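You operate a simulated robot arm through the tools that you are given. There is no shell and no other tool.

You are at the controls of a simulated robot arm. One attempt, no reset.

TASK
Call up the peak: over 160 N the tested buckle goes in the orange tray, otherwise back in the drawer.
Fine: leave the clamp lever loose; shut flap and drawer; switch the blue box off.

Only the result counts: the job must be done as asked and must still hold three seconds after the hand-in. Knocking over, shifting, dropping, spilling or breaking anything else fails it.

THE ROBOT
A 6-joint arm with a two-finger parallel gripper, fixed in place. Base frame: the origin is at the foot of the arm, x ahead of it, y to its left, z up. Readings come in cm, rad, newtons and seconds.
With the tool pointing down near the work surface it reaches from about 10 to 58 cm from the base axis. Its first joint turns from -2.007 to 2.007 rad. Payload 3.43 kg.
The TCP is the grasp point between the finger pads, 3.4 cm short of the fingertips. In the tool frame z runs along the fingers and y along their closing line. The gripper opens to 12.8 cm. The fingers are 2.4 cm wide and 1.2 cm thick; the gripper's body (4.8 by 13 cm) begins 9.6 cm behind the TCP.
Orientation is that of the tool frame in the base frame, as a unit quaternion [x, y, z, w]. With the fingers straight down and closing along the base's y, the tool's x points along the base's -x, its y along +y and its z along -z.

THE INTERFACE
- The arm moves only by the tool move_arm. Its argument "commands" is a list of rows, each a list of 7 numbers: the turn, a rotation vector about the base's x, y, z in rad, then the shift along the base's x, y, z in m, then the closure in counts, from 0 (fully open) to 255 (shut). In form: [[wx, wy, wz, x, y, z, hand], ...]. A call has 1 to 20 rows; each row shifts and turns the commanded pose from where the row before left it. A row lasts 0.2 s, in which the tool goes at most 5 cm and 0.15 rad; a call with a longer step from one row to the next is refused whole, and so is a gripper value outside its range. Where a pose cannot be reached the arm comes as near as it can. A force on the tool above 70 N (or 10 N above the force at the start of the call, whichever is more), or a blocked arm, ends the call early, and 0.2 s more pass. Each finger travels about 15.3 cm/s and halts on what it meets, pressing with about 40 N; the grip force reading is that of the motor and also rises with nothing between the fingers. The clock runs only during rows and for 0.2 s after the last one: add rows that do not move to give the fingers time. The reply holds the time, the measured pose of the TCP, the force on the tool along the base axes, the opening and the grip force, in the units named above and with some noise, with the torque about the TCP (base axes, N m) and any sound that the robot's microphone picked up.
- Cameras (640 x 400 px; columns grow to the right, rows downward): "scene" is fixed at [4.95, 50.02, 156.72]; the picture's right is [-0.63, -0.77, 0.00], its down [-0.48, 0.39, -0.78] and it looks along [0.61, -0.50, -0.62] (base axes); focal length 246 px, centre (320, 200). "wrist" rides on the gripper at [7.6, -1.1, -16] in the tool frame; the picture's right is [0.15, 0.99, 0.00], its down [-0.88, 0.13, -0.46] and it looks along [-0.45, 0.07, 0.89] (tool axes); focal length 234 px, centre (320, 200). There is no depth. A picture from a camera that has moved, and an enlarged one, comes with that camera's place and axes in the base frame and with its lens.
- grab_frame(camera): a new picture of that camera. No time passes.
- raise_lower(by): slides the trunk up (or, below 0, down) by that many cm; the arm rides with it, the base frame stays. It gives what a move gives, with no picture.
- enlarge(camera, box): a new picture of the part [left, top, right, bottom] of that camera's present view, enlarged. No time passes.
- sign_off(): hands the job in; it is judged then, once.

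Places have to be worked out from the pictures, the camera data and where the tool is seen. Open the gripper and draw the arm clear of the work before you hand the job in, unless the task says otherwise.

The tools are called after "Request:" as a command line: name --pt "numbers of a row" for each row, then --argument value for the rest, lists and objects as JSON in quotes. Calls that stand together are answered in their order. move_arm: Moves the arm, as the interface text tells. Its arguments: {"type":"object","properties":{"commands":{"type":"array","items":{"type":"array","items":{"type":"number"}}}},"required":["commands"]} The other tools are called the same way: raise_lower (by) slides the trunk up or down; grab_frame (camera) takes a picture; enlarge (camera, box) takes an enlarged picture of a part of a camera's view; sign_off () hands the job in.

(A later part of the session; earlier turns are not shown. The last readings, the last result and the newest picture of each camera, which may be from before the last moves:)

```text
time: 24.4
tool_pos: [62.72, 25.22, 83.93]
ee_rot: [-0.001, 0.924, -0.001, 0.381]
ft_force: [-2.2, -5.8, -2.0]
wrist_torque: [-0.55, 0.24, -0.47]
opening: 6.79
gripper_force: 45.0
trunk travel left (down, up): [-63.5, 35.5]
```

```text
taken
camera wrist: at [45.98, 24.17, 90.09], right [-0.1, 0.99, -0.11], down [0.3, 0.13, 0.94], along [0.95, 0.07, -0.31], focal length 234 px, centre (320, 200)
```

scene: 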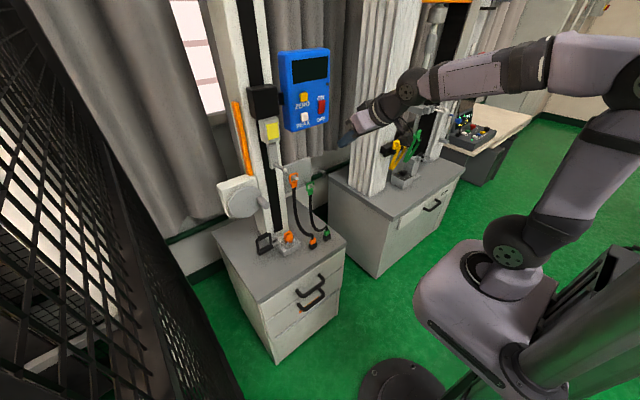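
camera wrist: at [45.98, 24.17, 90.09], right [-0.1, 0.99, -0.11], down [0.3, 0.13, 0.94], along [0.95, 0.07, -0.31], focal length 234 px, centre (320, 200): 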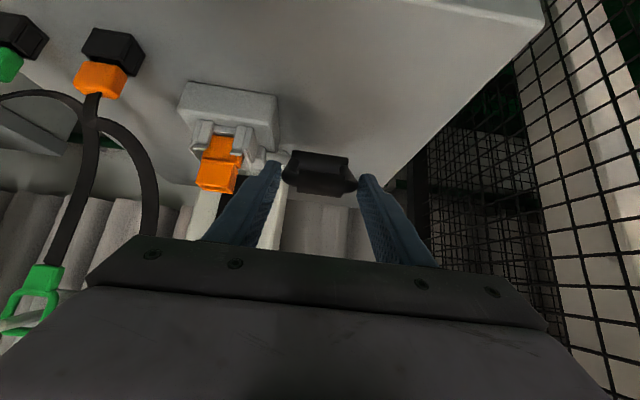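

The resistance has dropped to about zero – the lever seems to have come off the tight zone. I continue the arc a little to find the loose end.

Request:
move_arm --pt "0 0 0 -0.0059 0 -0.0075 140" --pt "0 0 0 -0.005 0 -0.0082 140" --pt "0 0 0 0 0 0 140"

Request:
grab_frame --camera "wrist"

Request:
enlarge --camera "scene" --box '[220, 200, 320, 270]'

```text
time: 25.2
tool_pos: [61.59, 25.2, 82.47]
ee_rot: [-0.001, 0.925, -0.001, 0.38]
ft_force: [-4.6, -6.7, -1.7]
wrist_torque: [-0.46, 0.37, -0.46]
opening: 6.77
gripper_force: 44.2
trunk travel left (down, up): [-63.5, 35.5]
```

```text
taken
camera wrist: at [44.91, 24.17, 88.48], right [-0.11, 0.99, -0.11], down [0.3, 0.13, 0.94], along [0.95, 0.07, -0.32], focal length 234 px, centre (320, 200)
```

wrist: 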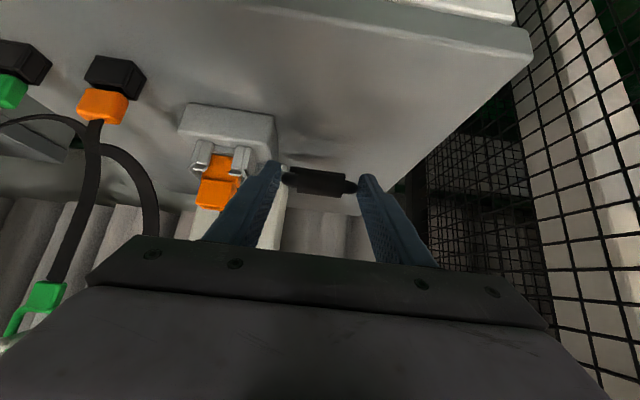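

```text
5.71 times, centred on (270, 235) of scene
camera zoom: at [4.95, 50.02, 156.72], right [-0.63, -0.77, 0.0], down [-0.48, 0.39, -0.78], along [0.61, -0.5, -0.62], focal length 1403 px, centre (606, 0)
```

zoom: 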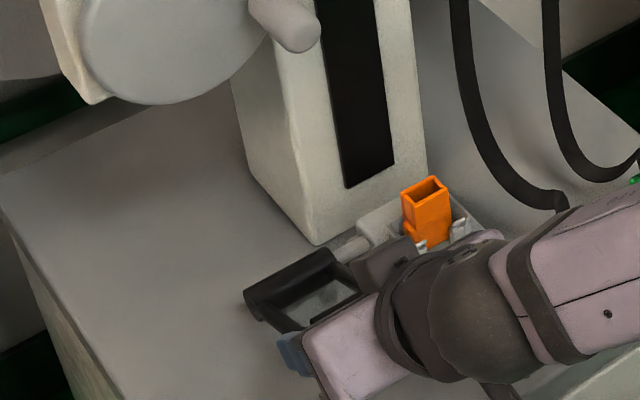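

Still free at ~60° down. I continue the arc while tilting the tool flatter so fingertips stay above the clamp base, looking for the end stop.

Request:
move_arm --pt "0 -0.1 0 0 0 0 140" --pt "0 -0.1 0 -0.004 0 -0.0087 140" --pt "0 -0.1 0 -0.0029 0 -0.0091 140" --pt "0 0 0 0 0 0 140"

Request:
grab_frame --camera "wrist"

Request:
enlarge --camera "scene" --box '[220, 200, 320, 270]'

```text
time: 26.2
tool_pos: [60.99, 25.21, 80.8]
ee_rot: [0.0, 0.858, -0.001, 0.513]
ft_force: [-18.0, -7.1, -11.4]
wrist_torque: [0.13, 1.71, -0.54]
opening: 6.78
gripper_force: 44.9
trunk travel left (down, up): [-63.5, 35.5]
```

```text
taken
camera wrist: at [43.17, 24.16, 81.61], right [-0.07, 0.99, -0.13], down [0.01, 0.13, 0.99], along [1.0, 0.07, -0.02], focal length 234 px, centre (320, 200)
```

wrist: 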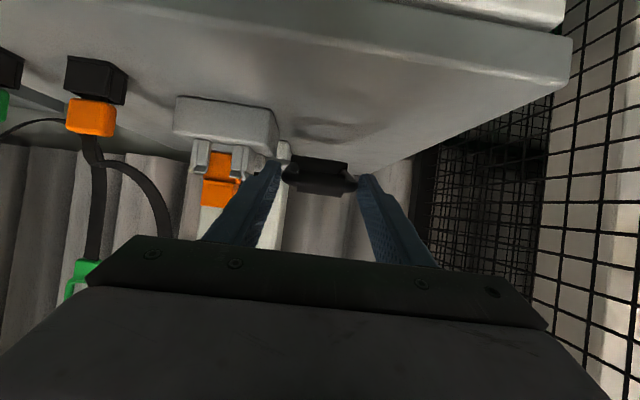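

```text
5.71 times, centred on (270, 235) of scene
camera zoom: at [4.95, 50.02, 156.72], right [-0.63, -0.77, 0.0], down [-0.48, 0.39, -0.78], along [0.61, -0.5, -0.62], focal length 1403 px, centre (606, 0)
```

zoom: 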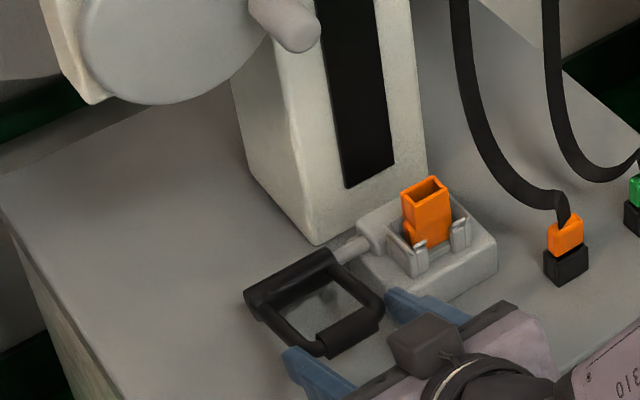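

Lever now lies ~70° down toward the robot. Some force built up from turning the pads; I nudge a bit further along the arc to see if this is the stop.

Request:
move_arm --pt "0 0 0 -0.003 0 -0.004 140" --pt "0 0 0 -0.002 0 -0.004 140" --pt "0 0 0 0 0 0 140"

Request:
enlarge --camera "scene" --box '[220, 200, 320, 270]'

```text
time: 27.0
tool_pos: [60.76, 25.19, 80.49]
ee_rot: [0.0, 0.853, 0.0, 0.521]
ft_force: [2.9, -13.3, 0.7]
wrist_torque: [-0.78, -0.42, 0.02]
opening: 6.78
gripper_force: 44.3
trunk travel left (down, up): [-63.5, 35.5]
```

```text
5.71 times, centred on (270, 235) of scene
camera zoom: at [4.95, 50.02, 156.72], right [-0.63, -0.77, 0.0], down [-0.48, 0.39, -0.78], along [0.61, -0.5, -0.62], focal length 1403 px, centre (606, 0)
```

zoom: 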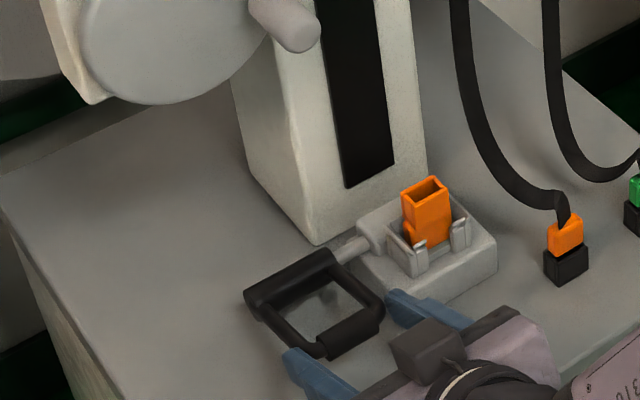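

Request:
move_arm --pt "0 0 0 -0.002 0.002 -0.004 140" --pt "0 0 0 -0.002 0 -0.004 140" --pt "0 0 0 0 0 0 140"

Request:
enlarge --camera "scene" --box '[220, 200, 320, 270]'

```text
time: 27.8
tool_pos: [60.58, 25.29, 79.83]
ee_rot: [0.003, 0.853, -0.002, 0.522]
ft_force: [19.5, -15.2, 10.6]
wrist_torque: [-0.07, -1.68, -0.49]
opening: 6.81
gripper_force: 44.6
trunk travel left (down, up): [-63.5, 35.5]
```

```text
5.71 times, centred on (270, 235) of scene
camera zoom: at [4.95, 50.02, 156.72], right [-0.63, -0.77, 0.0], down [-0.48, 0.39, -0.78], along [0.61, -0.5, -0.62], focal length 1403 px, centre (606, 0)
```

zoom: 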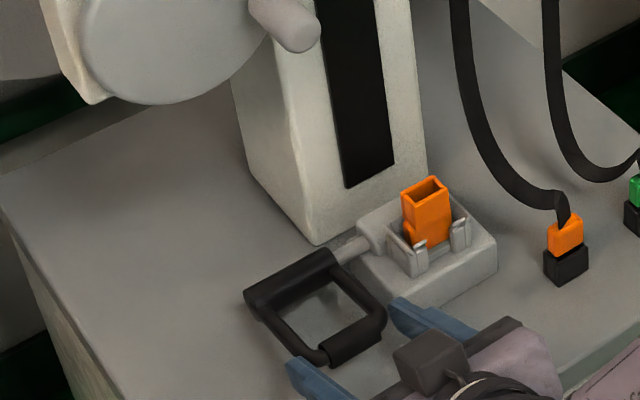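

It is still turning with ~20 N friction. I correct y slightly and keep going along the arc to find the end stop.

Request:
move_arm --pt "0 0 0 -0.002 -0.003 -0.005 140" --pt "0 0 0 -0.001 -0.001 -0.006 140" --pt "0 0 0 -0.001 0 -0.006 140" --pt "0 0 0 0 0 0 140"

Request:
enlarge --camera "scene" --box '[220, 200, 320, 270]'

Request:
grab_frame --camera "wrist"

```text
time: 28.8
tool_pos: [59.43, 25.34, 78.1]
ee_rot: [-0.004, 0.855, 0.001, 0.519]
ft_force: [-18.7, 2.1, 16.5]
wrist_torque: [0.27, -0.5, 0.5]
opening: 6.31
gripper_force: 4.9
trunk travel left (down, up): [-63.5, 35.5]
```

```text
5.71 times, centred on (270, 235) of scene
camera zoom: at [4.95, 50.02, 156.72], right [-0.63, -0.77, 0.0], down [-0.48, 0.39, -0.78], along [0.61, -0.5, -0.62], focal length 1403 px, centre (606, 0)
```

zoom: 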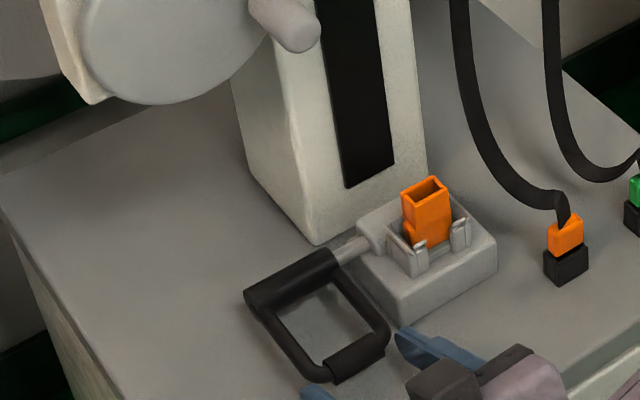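

```text
taken
camera wrist: at [41.74, 24.13, 78.67], right [-0.07, 0.99, -0.13], down [0.0, 0.13, 0.99], along [1.0, 0.07, -0.01], focal length 234 px, centre (320, 200)
```

wrist: 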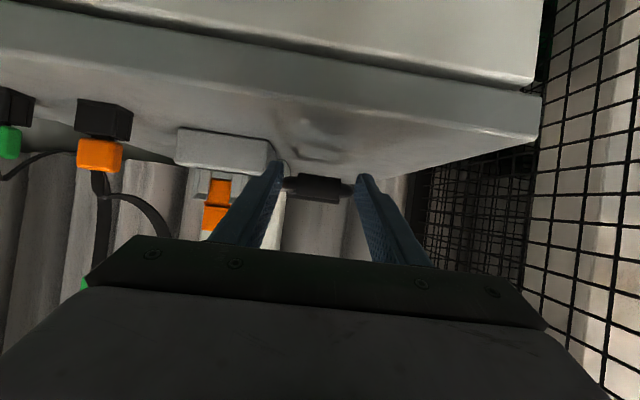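

The fingers slipped past the end of the bar, and the lever now lies flat toward the robot (bar ≈ (61.6, 25.3, 78.7)). I hold the opening and retreat back and up to clear contact.

Request:
move_arm --pt "0 0 0 -0.005 0 0.003 124" --pt "0 0 0 -0.015 0 0.005 122" --pt "0 0 0 -0.025 0 0.01 122" --pt "0 0 0 -0.03 0 0.02 122" --pt "0 0 0 0 0 0.02 122" --pt "0 0 0 0 0 0 122"

Request:
enlarge --camera "scene" --box '[220, 200, 320, 270]'

Request:
grab_frame --camera "wrist"

```text
time: 30.2
tool_pos: [52.43, 25.0, 83.51]
ee_rot: [-0.001, 0.856, 0.0, 0.517]
ft_force: [0.0, 0.3, -0.4]
wrist_torque: [0.02, 0.01, -0.01]
opening: 6.67
gripper_force: 0.0
trunk travel left (down, up): [-63.5, 35.5]
```

```text
5.71 times, centred on (270, 235) of scene
camera zoom: at [4.95, 50.02, 156.72], right [-0.63, -0.77, 0.0], down [-0.48, 0.39, -0.78], along [0.61, -0.5, -0.62], focal length 1403 px, centre (606, 0)
```

zoom: 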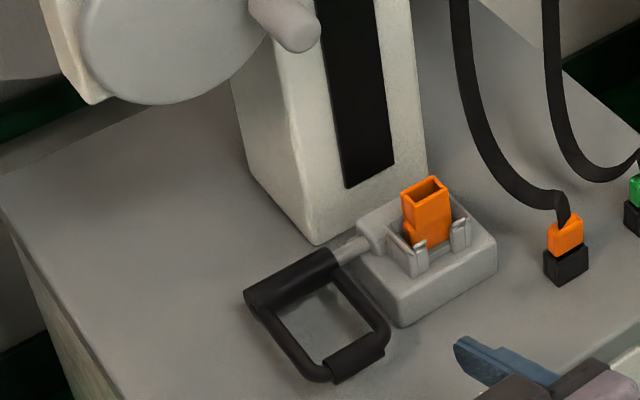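

```text
taken
camera wrist: at [34.6, 23.89, 84.32], right [-0.07, 0.99, -0.13], down [0.01, 0.13, 0.99], along [1.0, 0.07, -0.02], focal length 234 px, centre (320, 200)
```

wrist: 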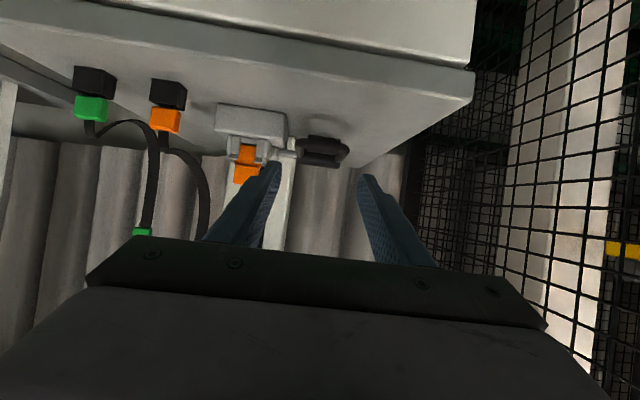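

Request:
enlarge --camera "wrist" --box '[190, 80, 370, 200]'

Request:
enlarge --camera "scene" --box '[255, 225, 305, 265]'

```text
3.33 times, centred on (280, 140) of wrist
camera zoom: at [34.6, 23.89, 84.32], right [-0.07, 0.99, -0.13], down [0.01, 0.13, 0.99], along [1.0, 0.07, -0.02], focal length 781 px, centre (453, 400)
```

zoom: 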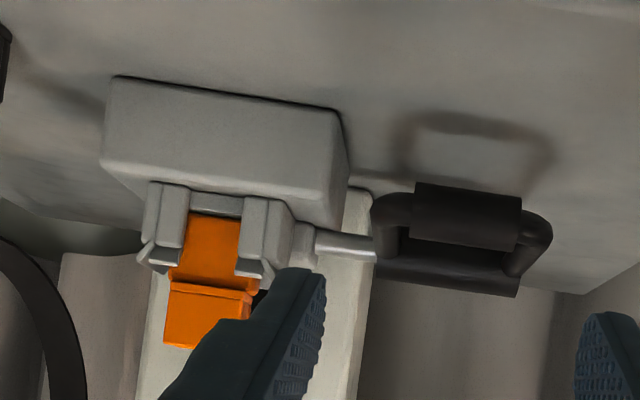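

```text
10.00 times, centred on (280, 245) of scene
camera zoom: at [4.95, 50.02, 156.72], right [-0.63, -0.77, 0.0], down [-0.48, 0.39, -0.78], along [0.61, -0.5, -0.62], focal length 2455 px, centre (720, -250)
```

zoom: 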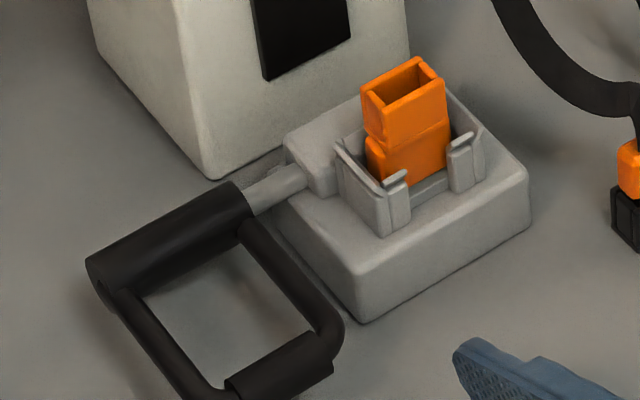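

The lever lies horizontal (bar level with its hub), staying put — loose. Next the drawer: its handle bar is at ≈(51.1, 15.5, 64.5). I'll steepen the tool to 0.3 rad off vertical, back over x≈44, then roll it 90° so the fingers close along x.

Request:
move_arm --pt "0 0.132 0 -0.014 -0.016 0 60" --pt "0 0.132 0 -0.014 -0.016 0 60" --pt "0 0.132 0 -0.014 -0.016 0 60" --pt "0 0.132 0 -0.014 -0.016 0 60" --pt "0 0.132 0 -0.014 -0.016 0 60" --pt "0 0.131 0 -0.014 -0.015 0 60" --pt "0 0 0 0 0 0 60"

Request:
grab_frame --camera "wrist"

Request:
grab_frame --camera "scene"

```text
time: 31.8
tool_pos: [44.0, 15.6, 83.66]
ee_rot: [0.0, 0.989, 0.0, 0.147]
ft_force: [0.2, 0.0, -0.3]
wrist_torque: [0.01, -0.01, 0.01]
opening: 9.79
gripper_force: 0.1
trunk travel left (down, up): [-63.5, 35.5]
```

```text
taken
camera wrist: at [31.98, 14.53, 96.71], right [-0.14, 0.99, -0.04], down [0.71, 0.13, 0.69], along [0.69, 0.07, -0.72], focal length 234 px, centre (320, 200)
```

wrist: 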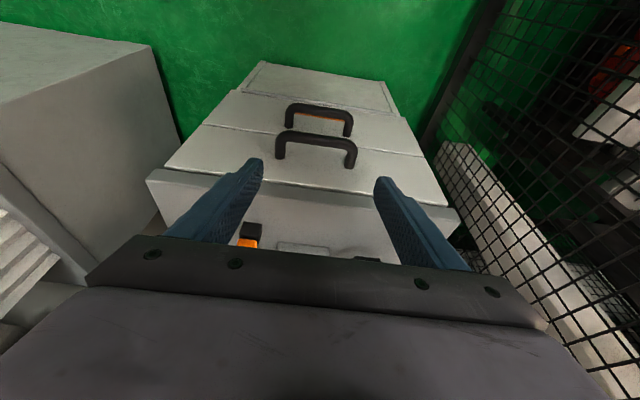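

```text
taken
```

scene: 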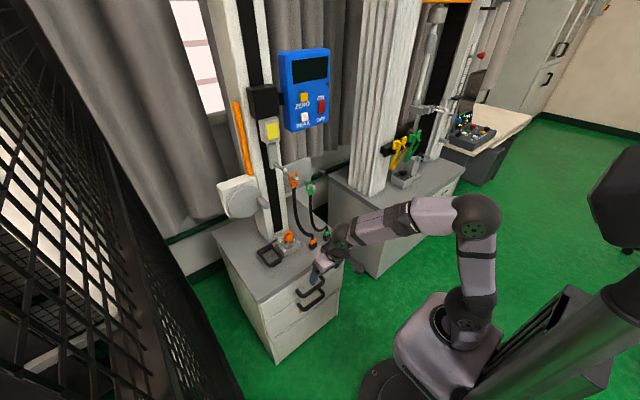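

Request:
enlarge --camera "wrist" --box '[140, 50, 480, 260]'

Request:
enlarge --camera "scene" --box '[250, 230, 360, 340]'

```text
1.88 times, centred on (310, 155) of wrist
camera zoom: at [31.98, 14.53, 96.71], right [-0.14, 0.99, -0.04], down [0.71, 0.13, 0.69], along [0.69, 0.07, -0.72], focal length 441 px, centre (339, 285)
```

zoom: 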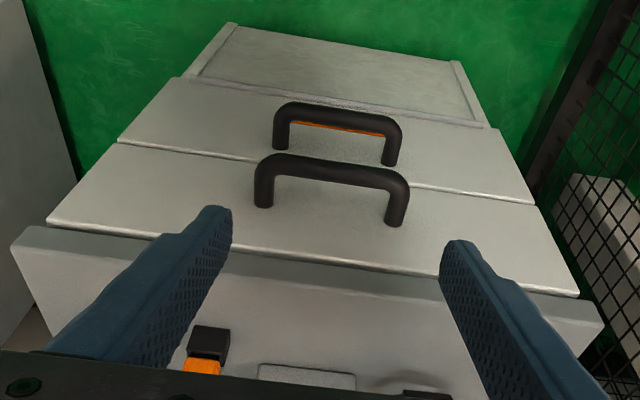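

```text
3.64 times, centred on (305, 285) of scene
camera zoom: at [4.95, 50.02, 156.72], right [-0.63, -0.77, 0.0], down [-0.48, 0.39, -0.78], along [0.61, -0.5, -0.62], focal length 893 px, centre (374, -109)
```

zoom: 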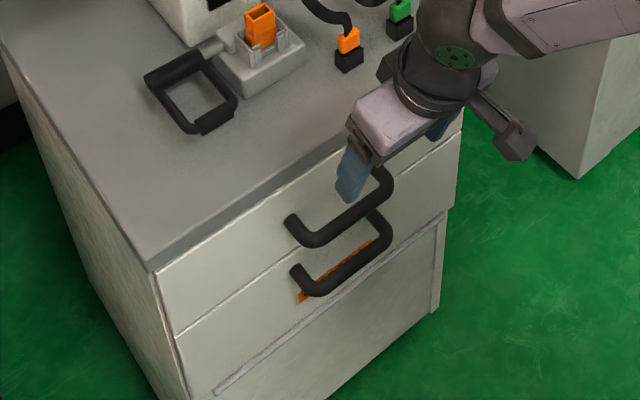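

Now I roll the tool 90° about its own axis so the fingers close along x; the camera will end up on the −y side and give a side view of the handle.

Request:
move_arm --pt "-0.0421 0 0.1364 0 0 0 100" --pt "-0.0421 0 0.1364 0 0 0 130" --pt "-0.0421 0 0.1364 0 0 0 130" --pt "-0.0421 0 0.1364 0 0 0 130" --pt "-0.0421 0 0.1364 0 0 0 130" --pt "-0.0421 0 0.1364 0 0 0 130" --pt "-0.0421 0 0.1364 0 0 0 130" --pt "-0.0421 0 0.1364 0 0 0 130" --pt "-0.0421 0 0.1364 0 0 0 130" --pt "-0.0421 0 0.1364 0 0 0 130" --pt "-0.0421 0 0.1364 0 0 0 130" --pt "0 0 0 0 0 0 130"

Request:
grab_frame --camera "wrist"

Request:
grab_frame --camera "scene"

```text
time: 34.4
tool_pos: [43.8, 15.62, 83.74]
ee_rot: [0.7, -0.698, 0.106, -0.104]
ft_force: [-0.5, -0.4, 1.2]
wrist_torque: [0.02, -0.03, -0.04]
opening: 6.27
gripper_force: 0.1
trunk travel left (down, up): [-63.5, 35.5]
```

```text
taken
camera wrist: at [40.3, 8.23, 99.25], right [-0.95, -0.15, -0.29], down [-0.26, 0.88, 0.39], along [0.2, 0.45, -0.87], focal length 234 px, centre (320, 200)
```

wrist: 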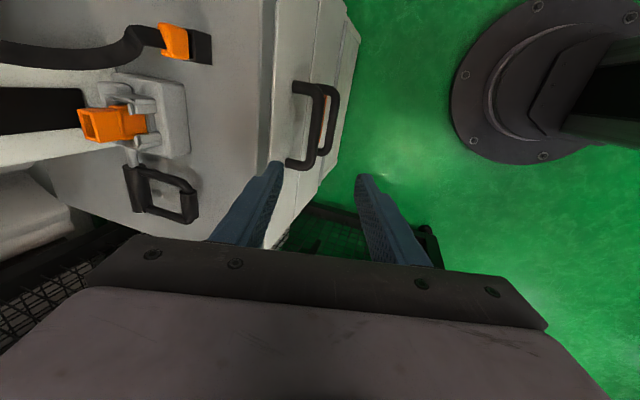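

```text
taken
```

scene: 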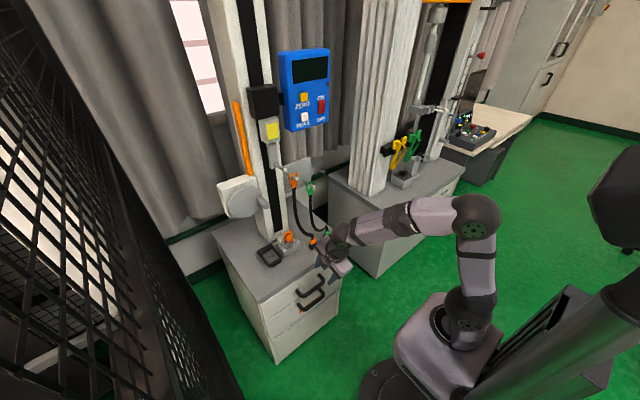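

Request:
enlarge --camera "wrist" --box '[250, 50, 390, 200]'

```text
2.67 times, centred on (320, 125) of wrist
camera zoom: at [40.3, 8.23, 99.25], right [-0.95, -0.15, -0.29], down [-0.26, 0.88, 0.39], along [0.2, 0.45, -0.87], focal length 624 px, centre (320, 400)
```

zoom: 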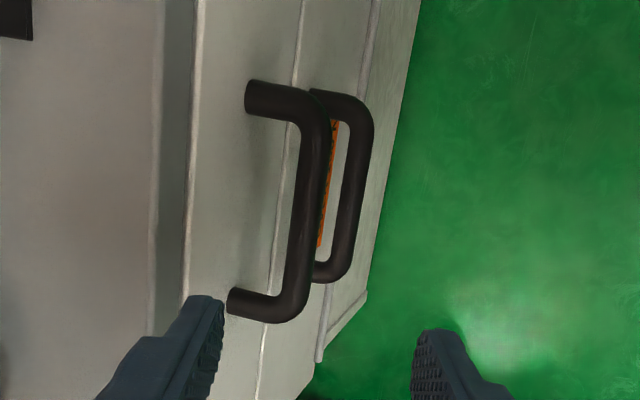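

The side view puts the drawer's handle bar at ≈(51.4, 15.1, 62.5), with the drawer face at x≈55.7 (3.5 cm gap). I tilt a bit more (0.45 rad), narrow the fingers to ~3.6 cm, and go to a point 8 cm back along the tool axis.

Request:
move_arm --pt "0 -0.05 0 0.011 -0.002 -0.04 183" --pt "0 -0.05 0 0.011 -0.002 -0.04 183" --pt "0 -0.05 0 0.011 -0.001 -0.043 183" --pt "0 0 0 0 0 0 183"

Request:
grab_frame --camera "wrist"

Request:
enlarge --camera "wrist" --box '[210, 30, 430, 230]'

Request:
enlarge --camera "scene" --box '[250, 230, 360, 340]'

```text
time: 35.4
tool_pos: [46.94, 15.33, 71.24]
ee_rot: [-0.689, 0.69, -0.158, 0.156]
ft_force: [0.0, 0.1, 0.6]
wrist_torque: [0.02, -0.02, 0.01]
opening: 3.59
gripper_force: 0.1
trunk travel left (down, up): [-63.5, 35.5]
```

```text
taken
camera wrist: at [41.14, 7.82, 86.27], right [-0.89, -0.15, -0.43], down [-0.32, 0.88, 0.35], along [0.32, 0.45, -0.83], focal length 234 px, centre (320, 200)
```

wrist: 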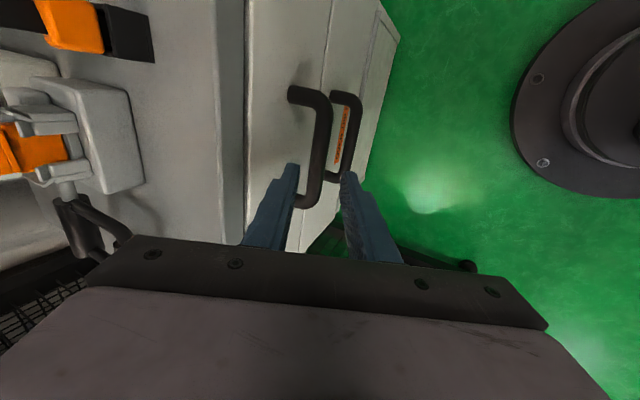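

```text
2.00 times, centred on (320, 130) of wrist
camera zoom: at [41.14, 7.82, 86.27], right [-0.89, -0.15, -0.43], down [-0.32, 0.88, 0.35], along [0.32, 0.45, -0.83], focal length 468 px, centre (320, 340)
```

zoom: 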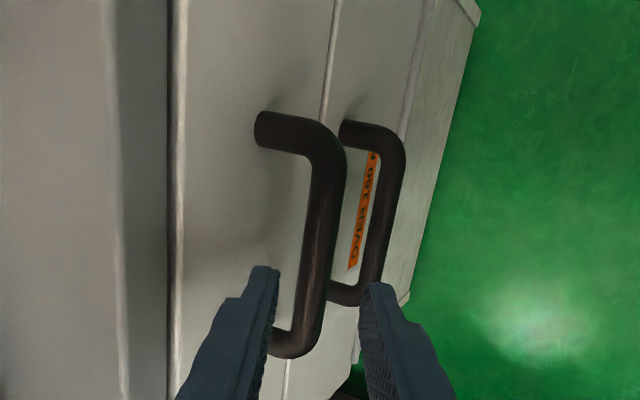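

```text
3.64 times, centred on (305, 285) of scene
camera zoom: at [4.95, 50.02, 156.72], right [-0.63, -0.77, 0.0], down [-0.48, 0.39, -0.78], along [0.61, -0.5, -0.62], focal length 893 px, centre (374, -109)
```

zoom: 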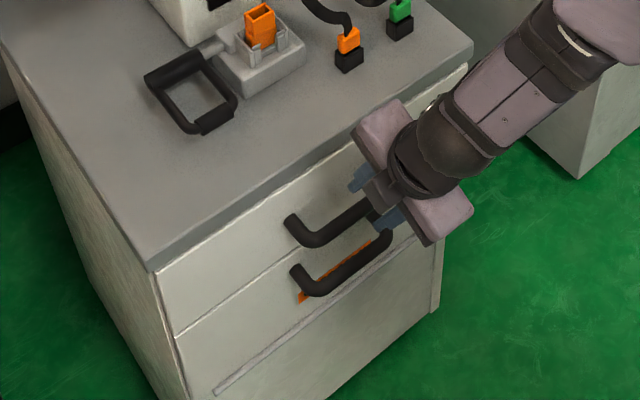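

The orange strip on the lower flap reads "OVER 160 N", confirming the upper one is the drawer. Bar re-measured at (51.4, 15.2, 62.5); I slide in along the tool axis to straddle it.

Request:
move_arm --pt "0 0 0 0.0091 -0.0003 -0.0176 183" --pt "0 0 0 0.0091 -0.0003 -0.0176 183" --pt "0 0 0 0.0091 -0.0003 -0.0176 183" --pt "0 0 0 0.0091 -0.0003 -0.0176 183" --pt "0 0 0 0 0 0 183"

Request:
enlarge --camera "wrist" --box '[210, 30, 430, 230]'

Request:
enlarge --camera "scene" --box '[250, 230, 360, 340]'

```text
time: 36.6
tool_pos: [50.89, 14.98, 64.22]
ee_rot: [0.69, -0.689, 0.158, -0.156]
ft_force: [0.0, 0.1, -0.6]
wrist_torque: [0.0, -0.03, -0.03]
opening: 3.62
gripper_force: 0.0
trunk travel left (down, up): [-63.5, 35.5]
```

```text
2.00 times, centred on (320, 130) of wrist
camera zoom: at [44.86, 7.53, 79.08], right [-0.89, -0.15, -0.43], down [-0.32, 0.88, 0.35], along [0.32, 0.45, -0.83], focal length 468 px, centre (320, 340)
```

zoom: 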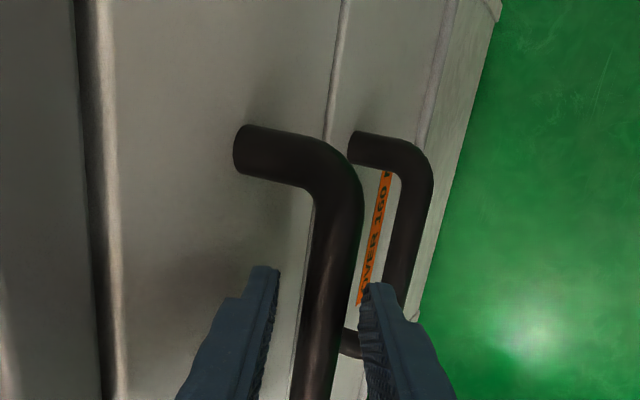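

```text
3.64 times, centred on (305, 285) of scene
camera zoom: at [4.95, 50.02, 156.72], right [-0.63, -0.77, 0.0], down [-0.48, 0.39, -0.78], along [0.61, -0.5, -0.62], focal length 893 px, centre (374, -109)
```

zoom: 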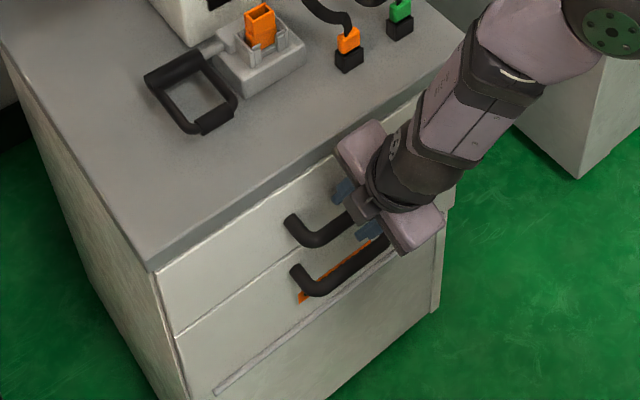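

The bar lies between the fingers, ~1.7 cm ahead of the TCP. I close on it.

Request:
move_arm --pt "0 0 0 -0.002 0 0 215" --pt "0 0 0 0 0 0 235" --pt "0 0 0 0 0 0 235"

Request:
enlarge --camera "wrist" --box '[210, 30, 430, 230]'

```text
time: 37.4
tool_pos: [50.72, 15.12, 64.17]
ee_rot: [0.69, -0.689, 0.158, -0.156]
ft_force: [0.1, -0.8, -1.0]
wrist_torque: [0.07, -0.03, 0.2]
opening: 1.77
gripper_force: 44.5
trunk travel left (down, up): [-63.5, 35.5]
```

```text
2.00 times, centred on (320, 130) of wrist
camera zoom: at [44.7, 7.56, 79.11], right [-0.89, -0.15, -0.43], down [-0.32, 0.88, 0.35], along [0.32, 0.45, -0.83], focal length 468 px, centre (320, 340)
```

zoom: 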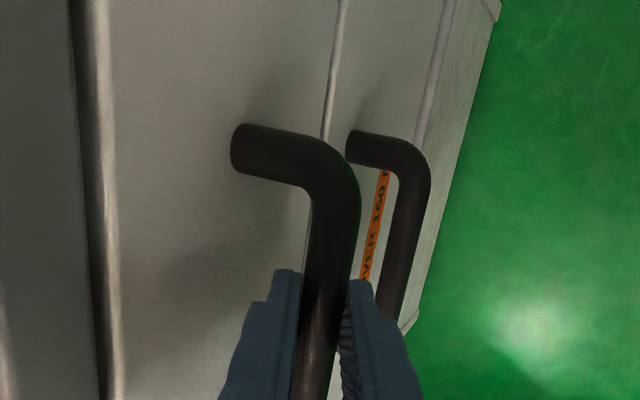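

Gripped the handle (1.77 cm). I pull straight toward −x, first 2 cm, checking the force.

Request:
move_arm --pt "0 0 0 -0.007 0 0 235" --pt "0 0 0 -0.008 0 0 235" --pt "0 0 0 -0.01 0 0 235" --pt "0 0 0 0 0 0 235"

Request:
enlarge --camera "scene" --box '[230, 210, 370, 350]'

```text
time: 38.4
tool_pos: [48.14, 14.86, 64.14]
ee_rot: [0.691, -0.689, 0.157, -0.155]
ft_force: [-1.3, 0.7, -6.4]
wrist_torque: [-0.29, 0.03, -0.05]
opening: 1.77
gripper_force: 45.1
trunk travel left (down, up): [-63.5, 35.5]
```

```text
2.86 times, centred on (300, 280) of scene
camera zoom: at [4.95, 50.02, 156.72], right [-0.63, -0.77, 0.0], down [-0.48, 0.39, -0.78], along [0.61, -0.5, -0.62], focal length 701 px, centre (377, -29)
```

zoom: 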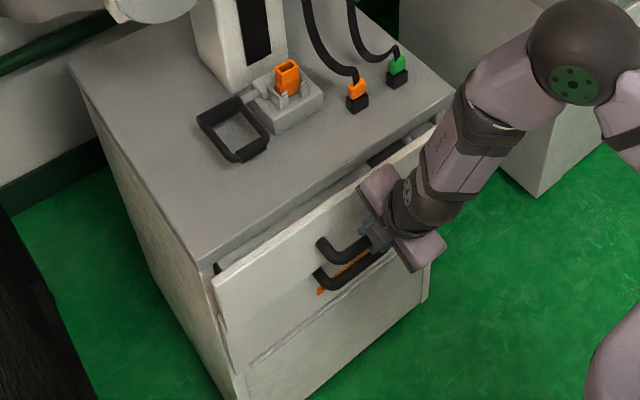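

The drawer slides freely. I pull it further, about 14 cm more, in 2 cm rows.

Request:
move_arm --pt "0 0 0 -0.015 0 0 235" --pt "0 0 0 -0.02 0 0 235" --pt "0 0 0 -0.02 0 0 235" --pt "0 0 0 -0.02 0 0 235" --pt "0 0 0 -0.02 0 0 235" --pt "0 0 0 0 0 0 235"

Request:
grab_frame --camera "scene"

Request:
grab_frame --camera "wrist"

```text
time: 39.8
tool_pos: [38.77, 14.98, 64.21]
ee_rot: [0.691, -0.688, 0.159, -0.155]
ft_force: [-0.3, 14.9, -9.7]
wrist_torque: [0.68, 0.07, 0.46]
opening: 1.77
gripper_force: 45.3
trunk travel left (down, up): [-63.5, 35.5]
```

```text
taken
```

scene: 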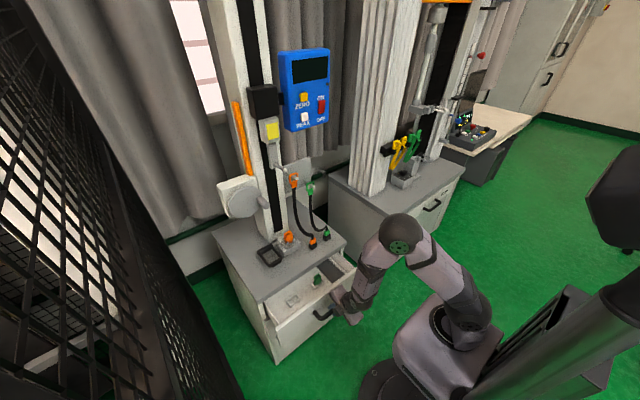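

```text
taken
camera wrist: at [32.82, 7.57, 79.13], right [-0.89, -0.15, -0.43], down [-0.32, 0.88, 0.35], along [0.32, 0.45, -0.83], focal length 234 px, centre (320, 200)
```

wrist: 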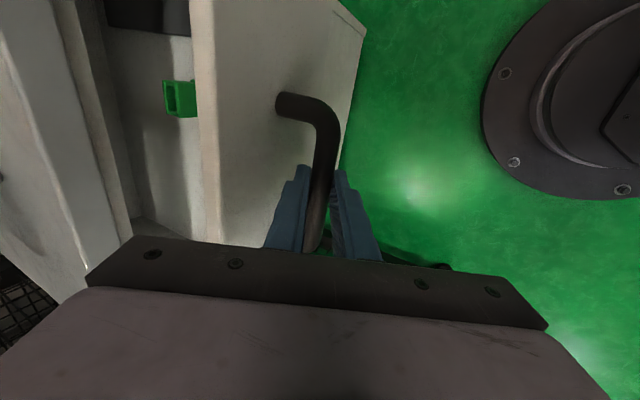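

Request:
enlarge --camera "scene" --box '[230, 230, 370, 350]'

```text
3.33 times, centred on (300, 290) of scene
camera zoom: at [4.95, 50.02, 156.72], right [-0.63, -0.77, 0.0], down [-0.48, 0.39, -0.78], along [0.61, -0.5, -0.62], focal length 818 px, centre (387, -100)
```

zoom: 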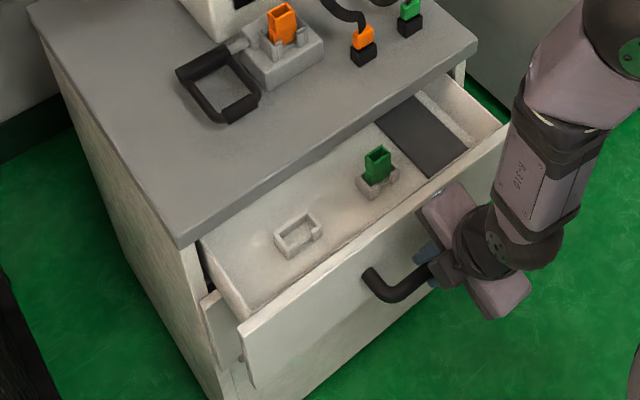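

The drawer has an empty white cradle at its left (+y) side and a green buckle in a second cradle. I pull it out ~6 cm further for better access.

Request:
move_arm --pt "0 0 0 -0.015 0.001 0.0005 235" --pt "0 0 0 -0.02 0.001 0.0005 235" --pt "0 0 0 -0.02 0 0 235" --pt "0 0 0 0 0 0 235"

Request:
enlarge --camera "scene" --box '[230, 230, 370, 350]'

```text
time: 40.8
tool_pos: [32.98, 14.97, 64.13]
ee_rot: [-0.689, 0.69, -0.157, 0.154]
ft_force: [-1.2, -5.8, -11.7]
wrist_torque: [-0.65, 0.03, 0.06]
opening: 1.75
gripper_force: 44.5
trunk travel left (down, up): [-63.5, 35.5]
```

```text
3.33 times, centred on (300, 290) of scene
camera zoom: at [4.95, 50.02, 156.72], right [-0.63, -0.77, 0.0], down [-0.48, 0.39, -0.78], along [0.61, -0.5, -0.62], focal length 818 px, centre (387, -100)
```

zoom: 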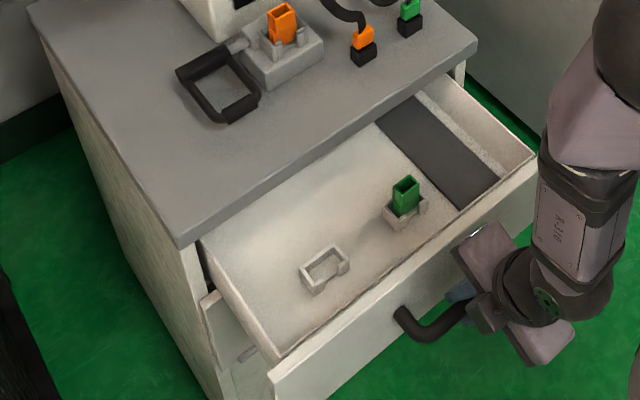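

The drawer is out ~17.7 cm, exposing the empty cradle near (48, 24, 62). I release the handle and back away up along the tool axis.

Request:
move_arm --pt "0 0 0 0 0 0 200" --pt "0 0 0 0 0 0 180" --pt "0 0 0 -0.0043 0 0.009 180" --pt "0 0 0 -0.0087 0 0.018 180" --pt "0 0 0 -0.013 0 0.027 180" --pt "0 0 0 -0.013 0 0.027 180" --pt "0 0 0 0 0 0.03 180" --pt "0 0 0 0.01 0 0.03 180" --pt "0 0 0 0 0 0 180"

Request:
grab_frame --camera "wrist"

Request:
enlarge --camera "scene" --box '[230, 220, 390, 350]'

```text
time: 42.8
tool_pos: [33.07, 18.4, 77.89]
ee_rot: [0.69, -0.689, 0.158, -0.156]
ft_force: [0.3, -0.4, -0.1]
wrist_torque: [0.02, 0.0, 0.01]
opening: 3.75
gripper_force: 0.0
out of reach, approached as far as the arm can: row 3, 4, 5, 6
trunk travel left (down, up): [-63.5, 35.5]
```

```text
taken
camera wrist: at [27.13, 10.9, 92.68], right [-0.89, -0.15, -0.43], down [-0.32, 0.88, 0.35], along [0.32, 0.45, -0.83], focal length 234 px, centre (320, 200)
```

wrist: 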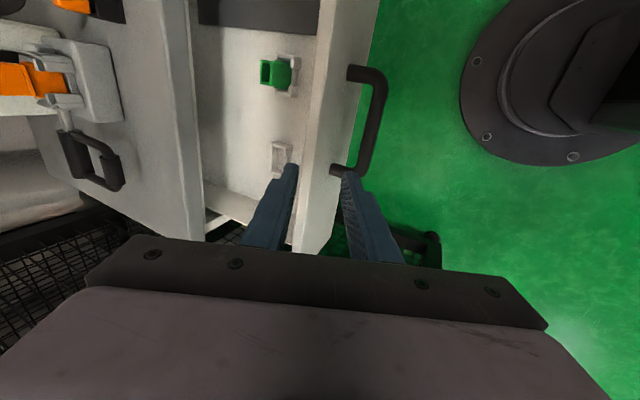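

```text
3.08 times, centred on (310, 285) of scene
camera zoom: at [4.95, 50.02, 156.72], right [-0.63, -0.77, 0.0], down [-0.48, 0.39, -0.78], along [0.61, -0.5, -0.62], focal length 755 px, centre (351, -62)
```

zoom: 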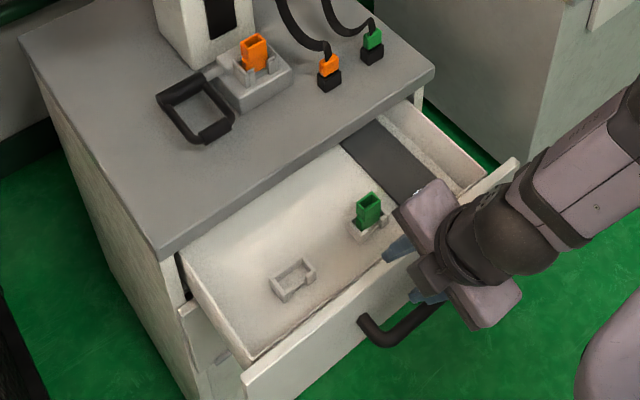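

Handle released, drawer stays open; near x≈33 the arm is at its inner limit, good to know. Let me look closely at the empty cradle and the green one for orientation.

Request:
enlarge --camera "wrist" --box '[200, 30, 360, 200]'

Request:
enlarge --camera "scene" --box '[278, 250, 338, 296]'

```text
2.35 times, centred on (280, 115) of wrist
camera zoom: at [27.13, 10.9, 92.68], right [-0.89, -0.15, -0.43], down [-0.32, 0.88, 0.35], along [0.32, 0.45, -0.83], focal length 551 px, centre (414, 400)
```

zoom: 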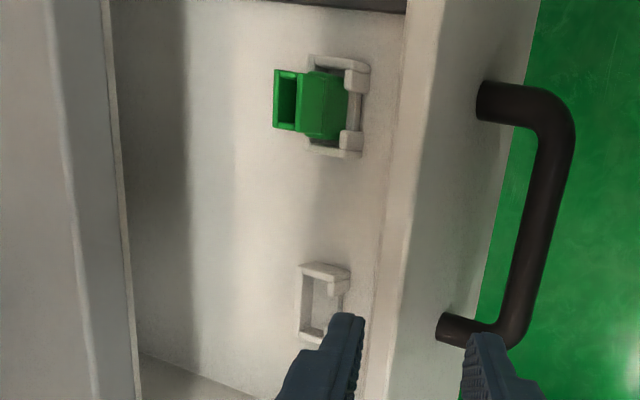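

```text
8.70 times, centred on (308, 273) of scene
camera zoom: at [4.95, 50.02, 156.72], right [-0.63, -0.77, 0.0], down [-0.48, 0.39, -0.78], along [0.61, -0.5, -0.62], focal length 2135 px, centre (424, -435)
```

zoom: 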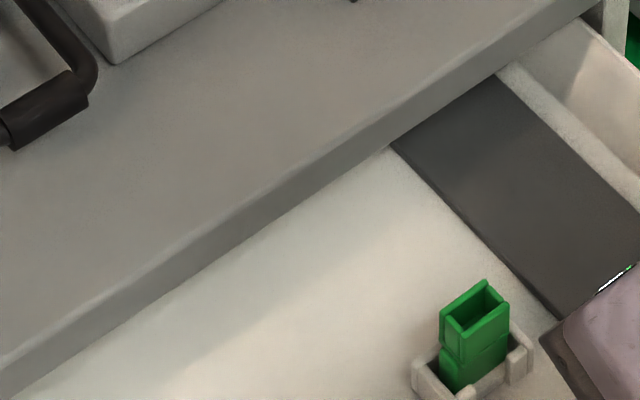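

The green buckle stands in its holder with the same orientation the orange one has in the clamp, so the empty holder is the proper slot. I roll the tool back and move up and forward toward the clamp.

Request:
move_arm --pt "0 0 0 0 0 0.03 120" --pt "0.0618 0 -0.1287 0.008 0 0.015 120" --pt "0.0618 0 -0.1287 0.012 0 0.012 120" --pt "0.0618 0 -0.1287 0.012 0 0.012 120" --pt "0.0618 0 -0.1287 0.012 0 0.012 120" --pt "0.0618 0 -0.1287 0.012 0 0.012 120" --pt "0.0618 0 -0.1287 0.012 0 0.012 120" --pt "0.0618 0 -0.1287 0.012 0 0.012 120" --pt "0.0618 0 -0.1287 0.012 0 0.012 120" --pt "0.0618 0 -0.1287 0.012 0 0.012 120" --pt "0.0618 0 -0.1287 0.012 0 0 120" --pt "0.0618 0 -0.1287 0.012 0 0 120" --pt "0 0 0 0 0 0 120"

Request:
grab_frame --camera "wrist"

Request:
grab_frame --camera "scene"

```text
time: 45.6
tool_pos: [45.9, 18.37, 91.76]
ee_rot: [-0.001, 0.975, 0.0, 0.221]
ft_force: [0.4, 0.0, -0.1]
wrist_torque: [0.02, -0.03, 0.0]
opening: 6.77
gripper_force: 0.1
trunk travel left (down, up): [-63.5, 35.5]
```

```text
taken
camera wrist: at [32.19, 17.28, 102.92], right [-0.13, 0.99, -0.06], down [0.6, 0.13, 0.79], along [0.79, 0.07, -0.61], focal length 234 px, centre (320, 200)
```

wrist: 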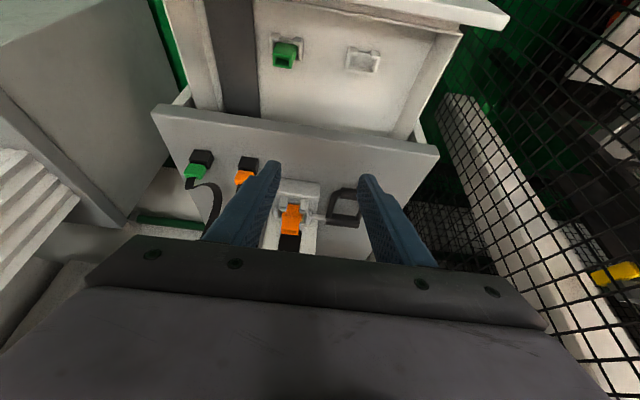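

```text
taken
```

scene: 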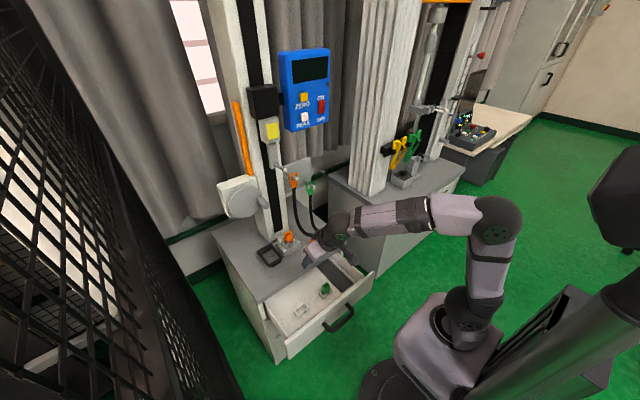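

Request:
enlarge --camera "wrist" --box '[250, 20, 410, 110]'

Request:
enlarge --camera "scene" --box '[270, 275, 345, 330]'

Request:
enlarge --camera "wrist" --box '[250, 160, 370, 250]'

```text
4.00 times, centred on (330, 65) of wrist
camera zoom: at [32.19, 17.28, 102.92], right [-0.13, 0.99, -0.06], down [0.6, 0.13, 0.79], along [0.79, 0.07, -0.61], focal length 937 px, centre (280, 740)
```

zoom: 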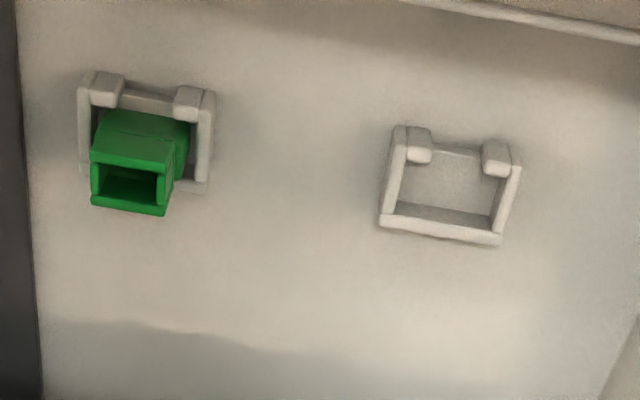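

```text
7.27 times, centred on (308, 302) of scene
camera zoom: at [4.95, 50.02, 156.72], right [-0.63, -0.77, 0.0], down [-0.48, 0.39, -0.78], along [0.61, -0.5, -0.62], focal length 1785 px, centre (411, -546)
```

zoom: 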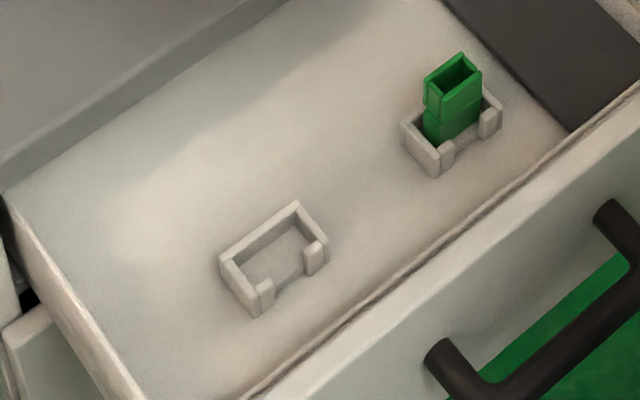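

```text
4.44 times, centred on (310, 205) of wrist
camera zoom: at [32.19, 17.28, 102.92], right [-0.13, 0.99, -0.06], down [0.6, 0.13, 0.79], along [0.79, 0.07, -0.61], focal length 1041 px, centre (364, 178)
```

zoom: 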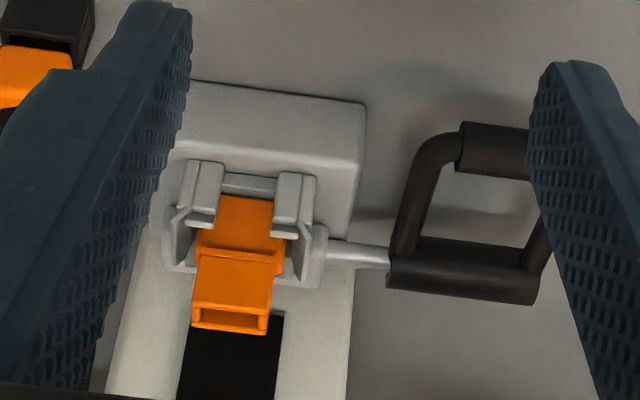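

Wrist-camera rays agree on the buckle's top centre at ≈(68.0, 15.7, 82.9). Before grasping, I take a rehearsal look near the empty holder with the tool at 0.5 rad tilt to measure its position accurately.

Request:
move_arm --pt "0 -0.054 0 -0.008 0.011 -0.03 120" --pt "0 0 0 -0.008 0.011 -0.03 120" --pt "0 0 0 -0.008 0.011 -0.03 120" --pt "0 0 0 -0.008 0.011 -0.03 120" --pt "0 0 0 -0.005 0.011 -0.03 120" --pt "0 0 0 0 0 0 120"

Request:
grab_frame --camera "wrist"

Request:
enlarge --camera "wrist" --box '[240, 60, 420, 200]'

Request:
enlarge --camera "scene" --box '[250, 240, 370, 340]'

```text
time: 47.0
tool_pos: [42.08, 23.57, 76.64]
ee_rot: [-0.003, 0.969, 0.0, 0.246]
ft_force: [-0.8, -0.4, 0.0]
wrist_torque: [-0.01, -0.04, -0.02]
opening: 6.76
gripper_force: 0.1
trunk travel left (down, up): [-63.5, 35.5]
```

```text
taken
camera wrist: at [27.77, 22.57, 87.02], right [-0.13, 0.99, -0.07], down [0.55, 0.13, 0.82], along [0.82, 0.07, -0.57], focal length 234 px, centre (320, 200)
```

wrist: 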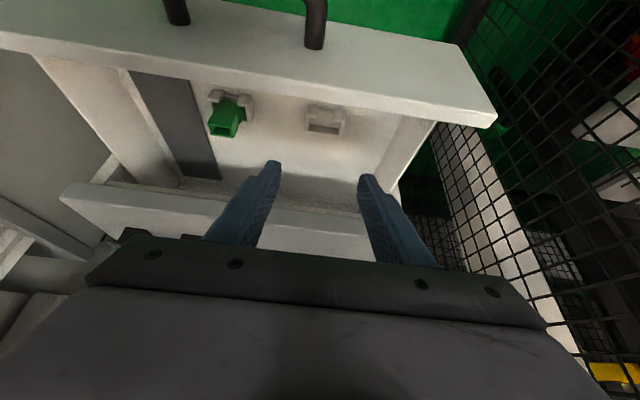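

```text
2.86 times, centred on (330, 130) of wrist
camera zoom: at [27.77, 22.57, 87.02], right [-0.13, 0.99, -0.07], down [0.55, 0.13, 0.82], along [0.82, 0.07, -0.57], focal length 669 px, centre (291, 400)
```

zoom: 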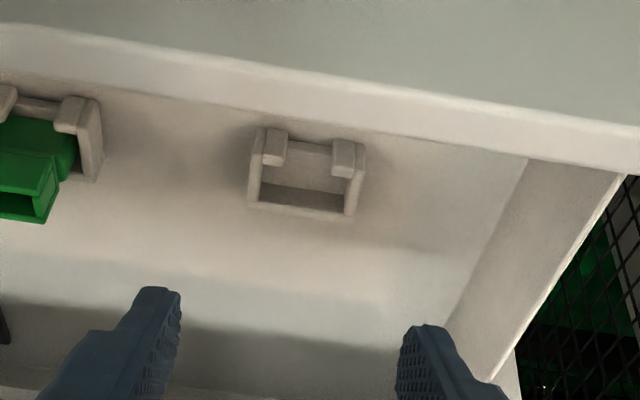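

```text
4.00 times, centred on (310, 290) of scene
camera zoom: at [4.95, 50.02, 156.72], right [-0.63, -0.77, 0.0], down [-0.48, 0.39, -0.78], along [0.61, -0.5, -0.62], focal length 982 px, centre (360, -160)
```

zoom: 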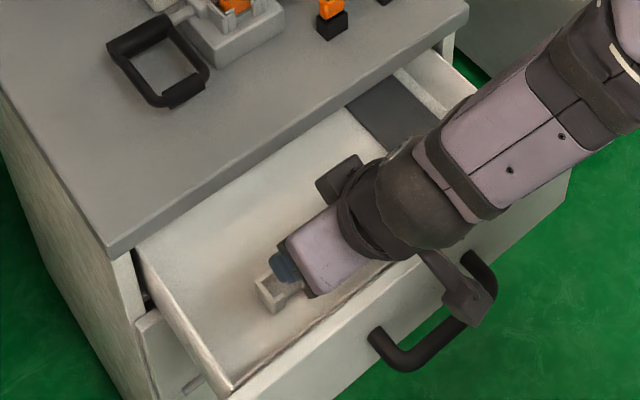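

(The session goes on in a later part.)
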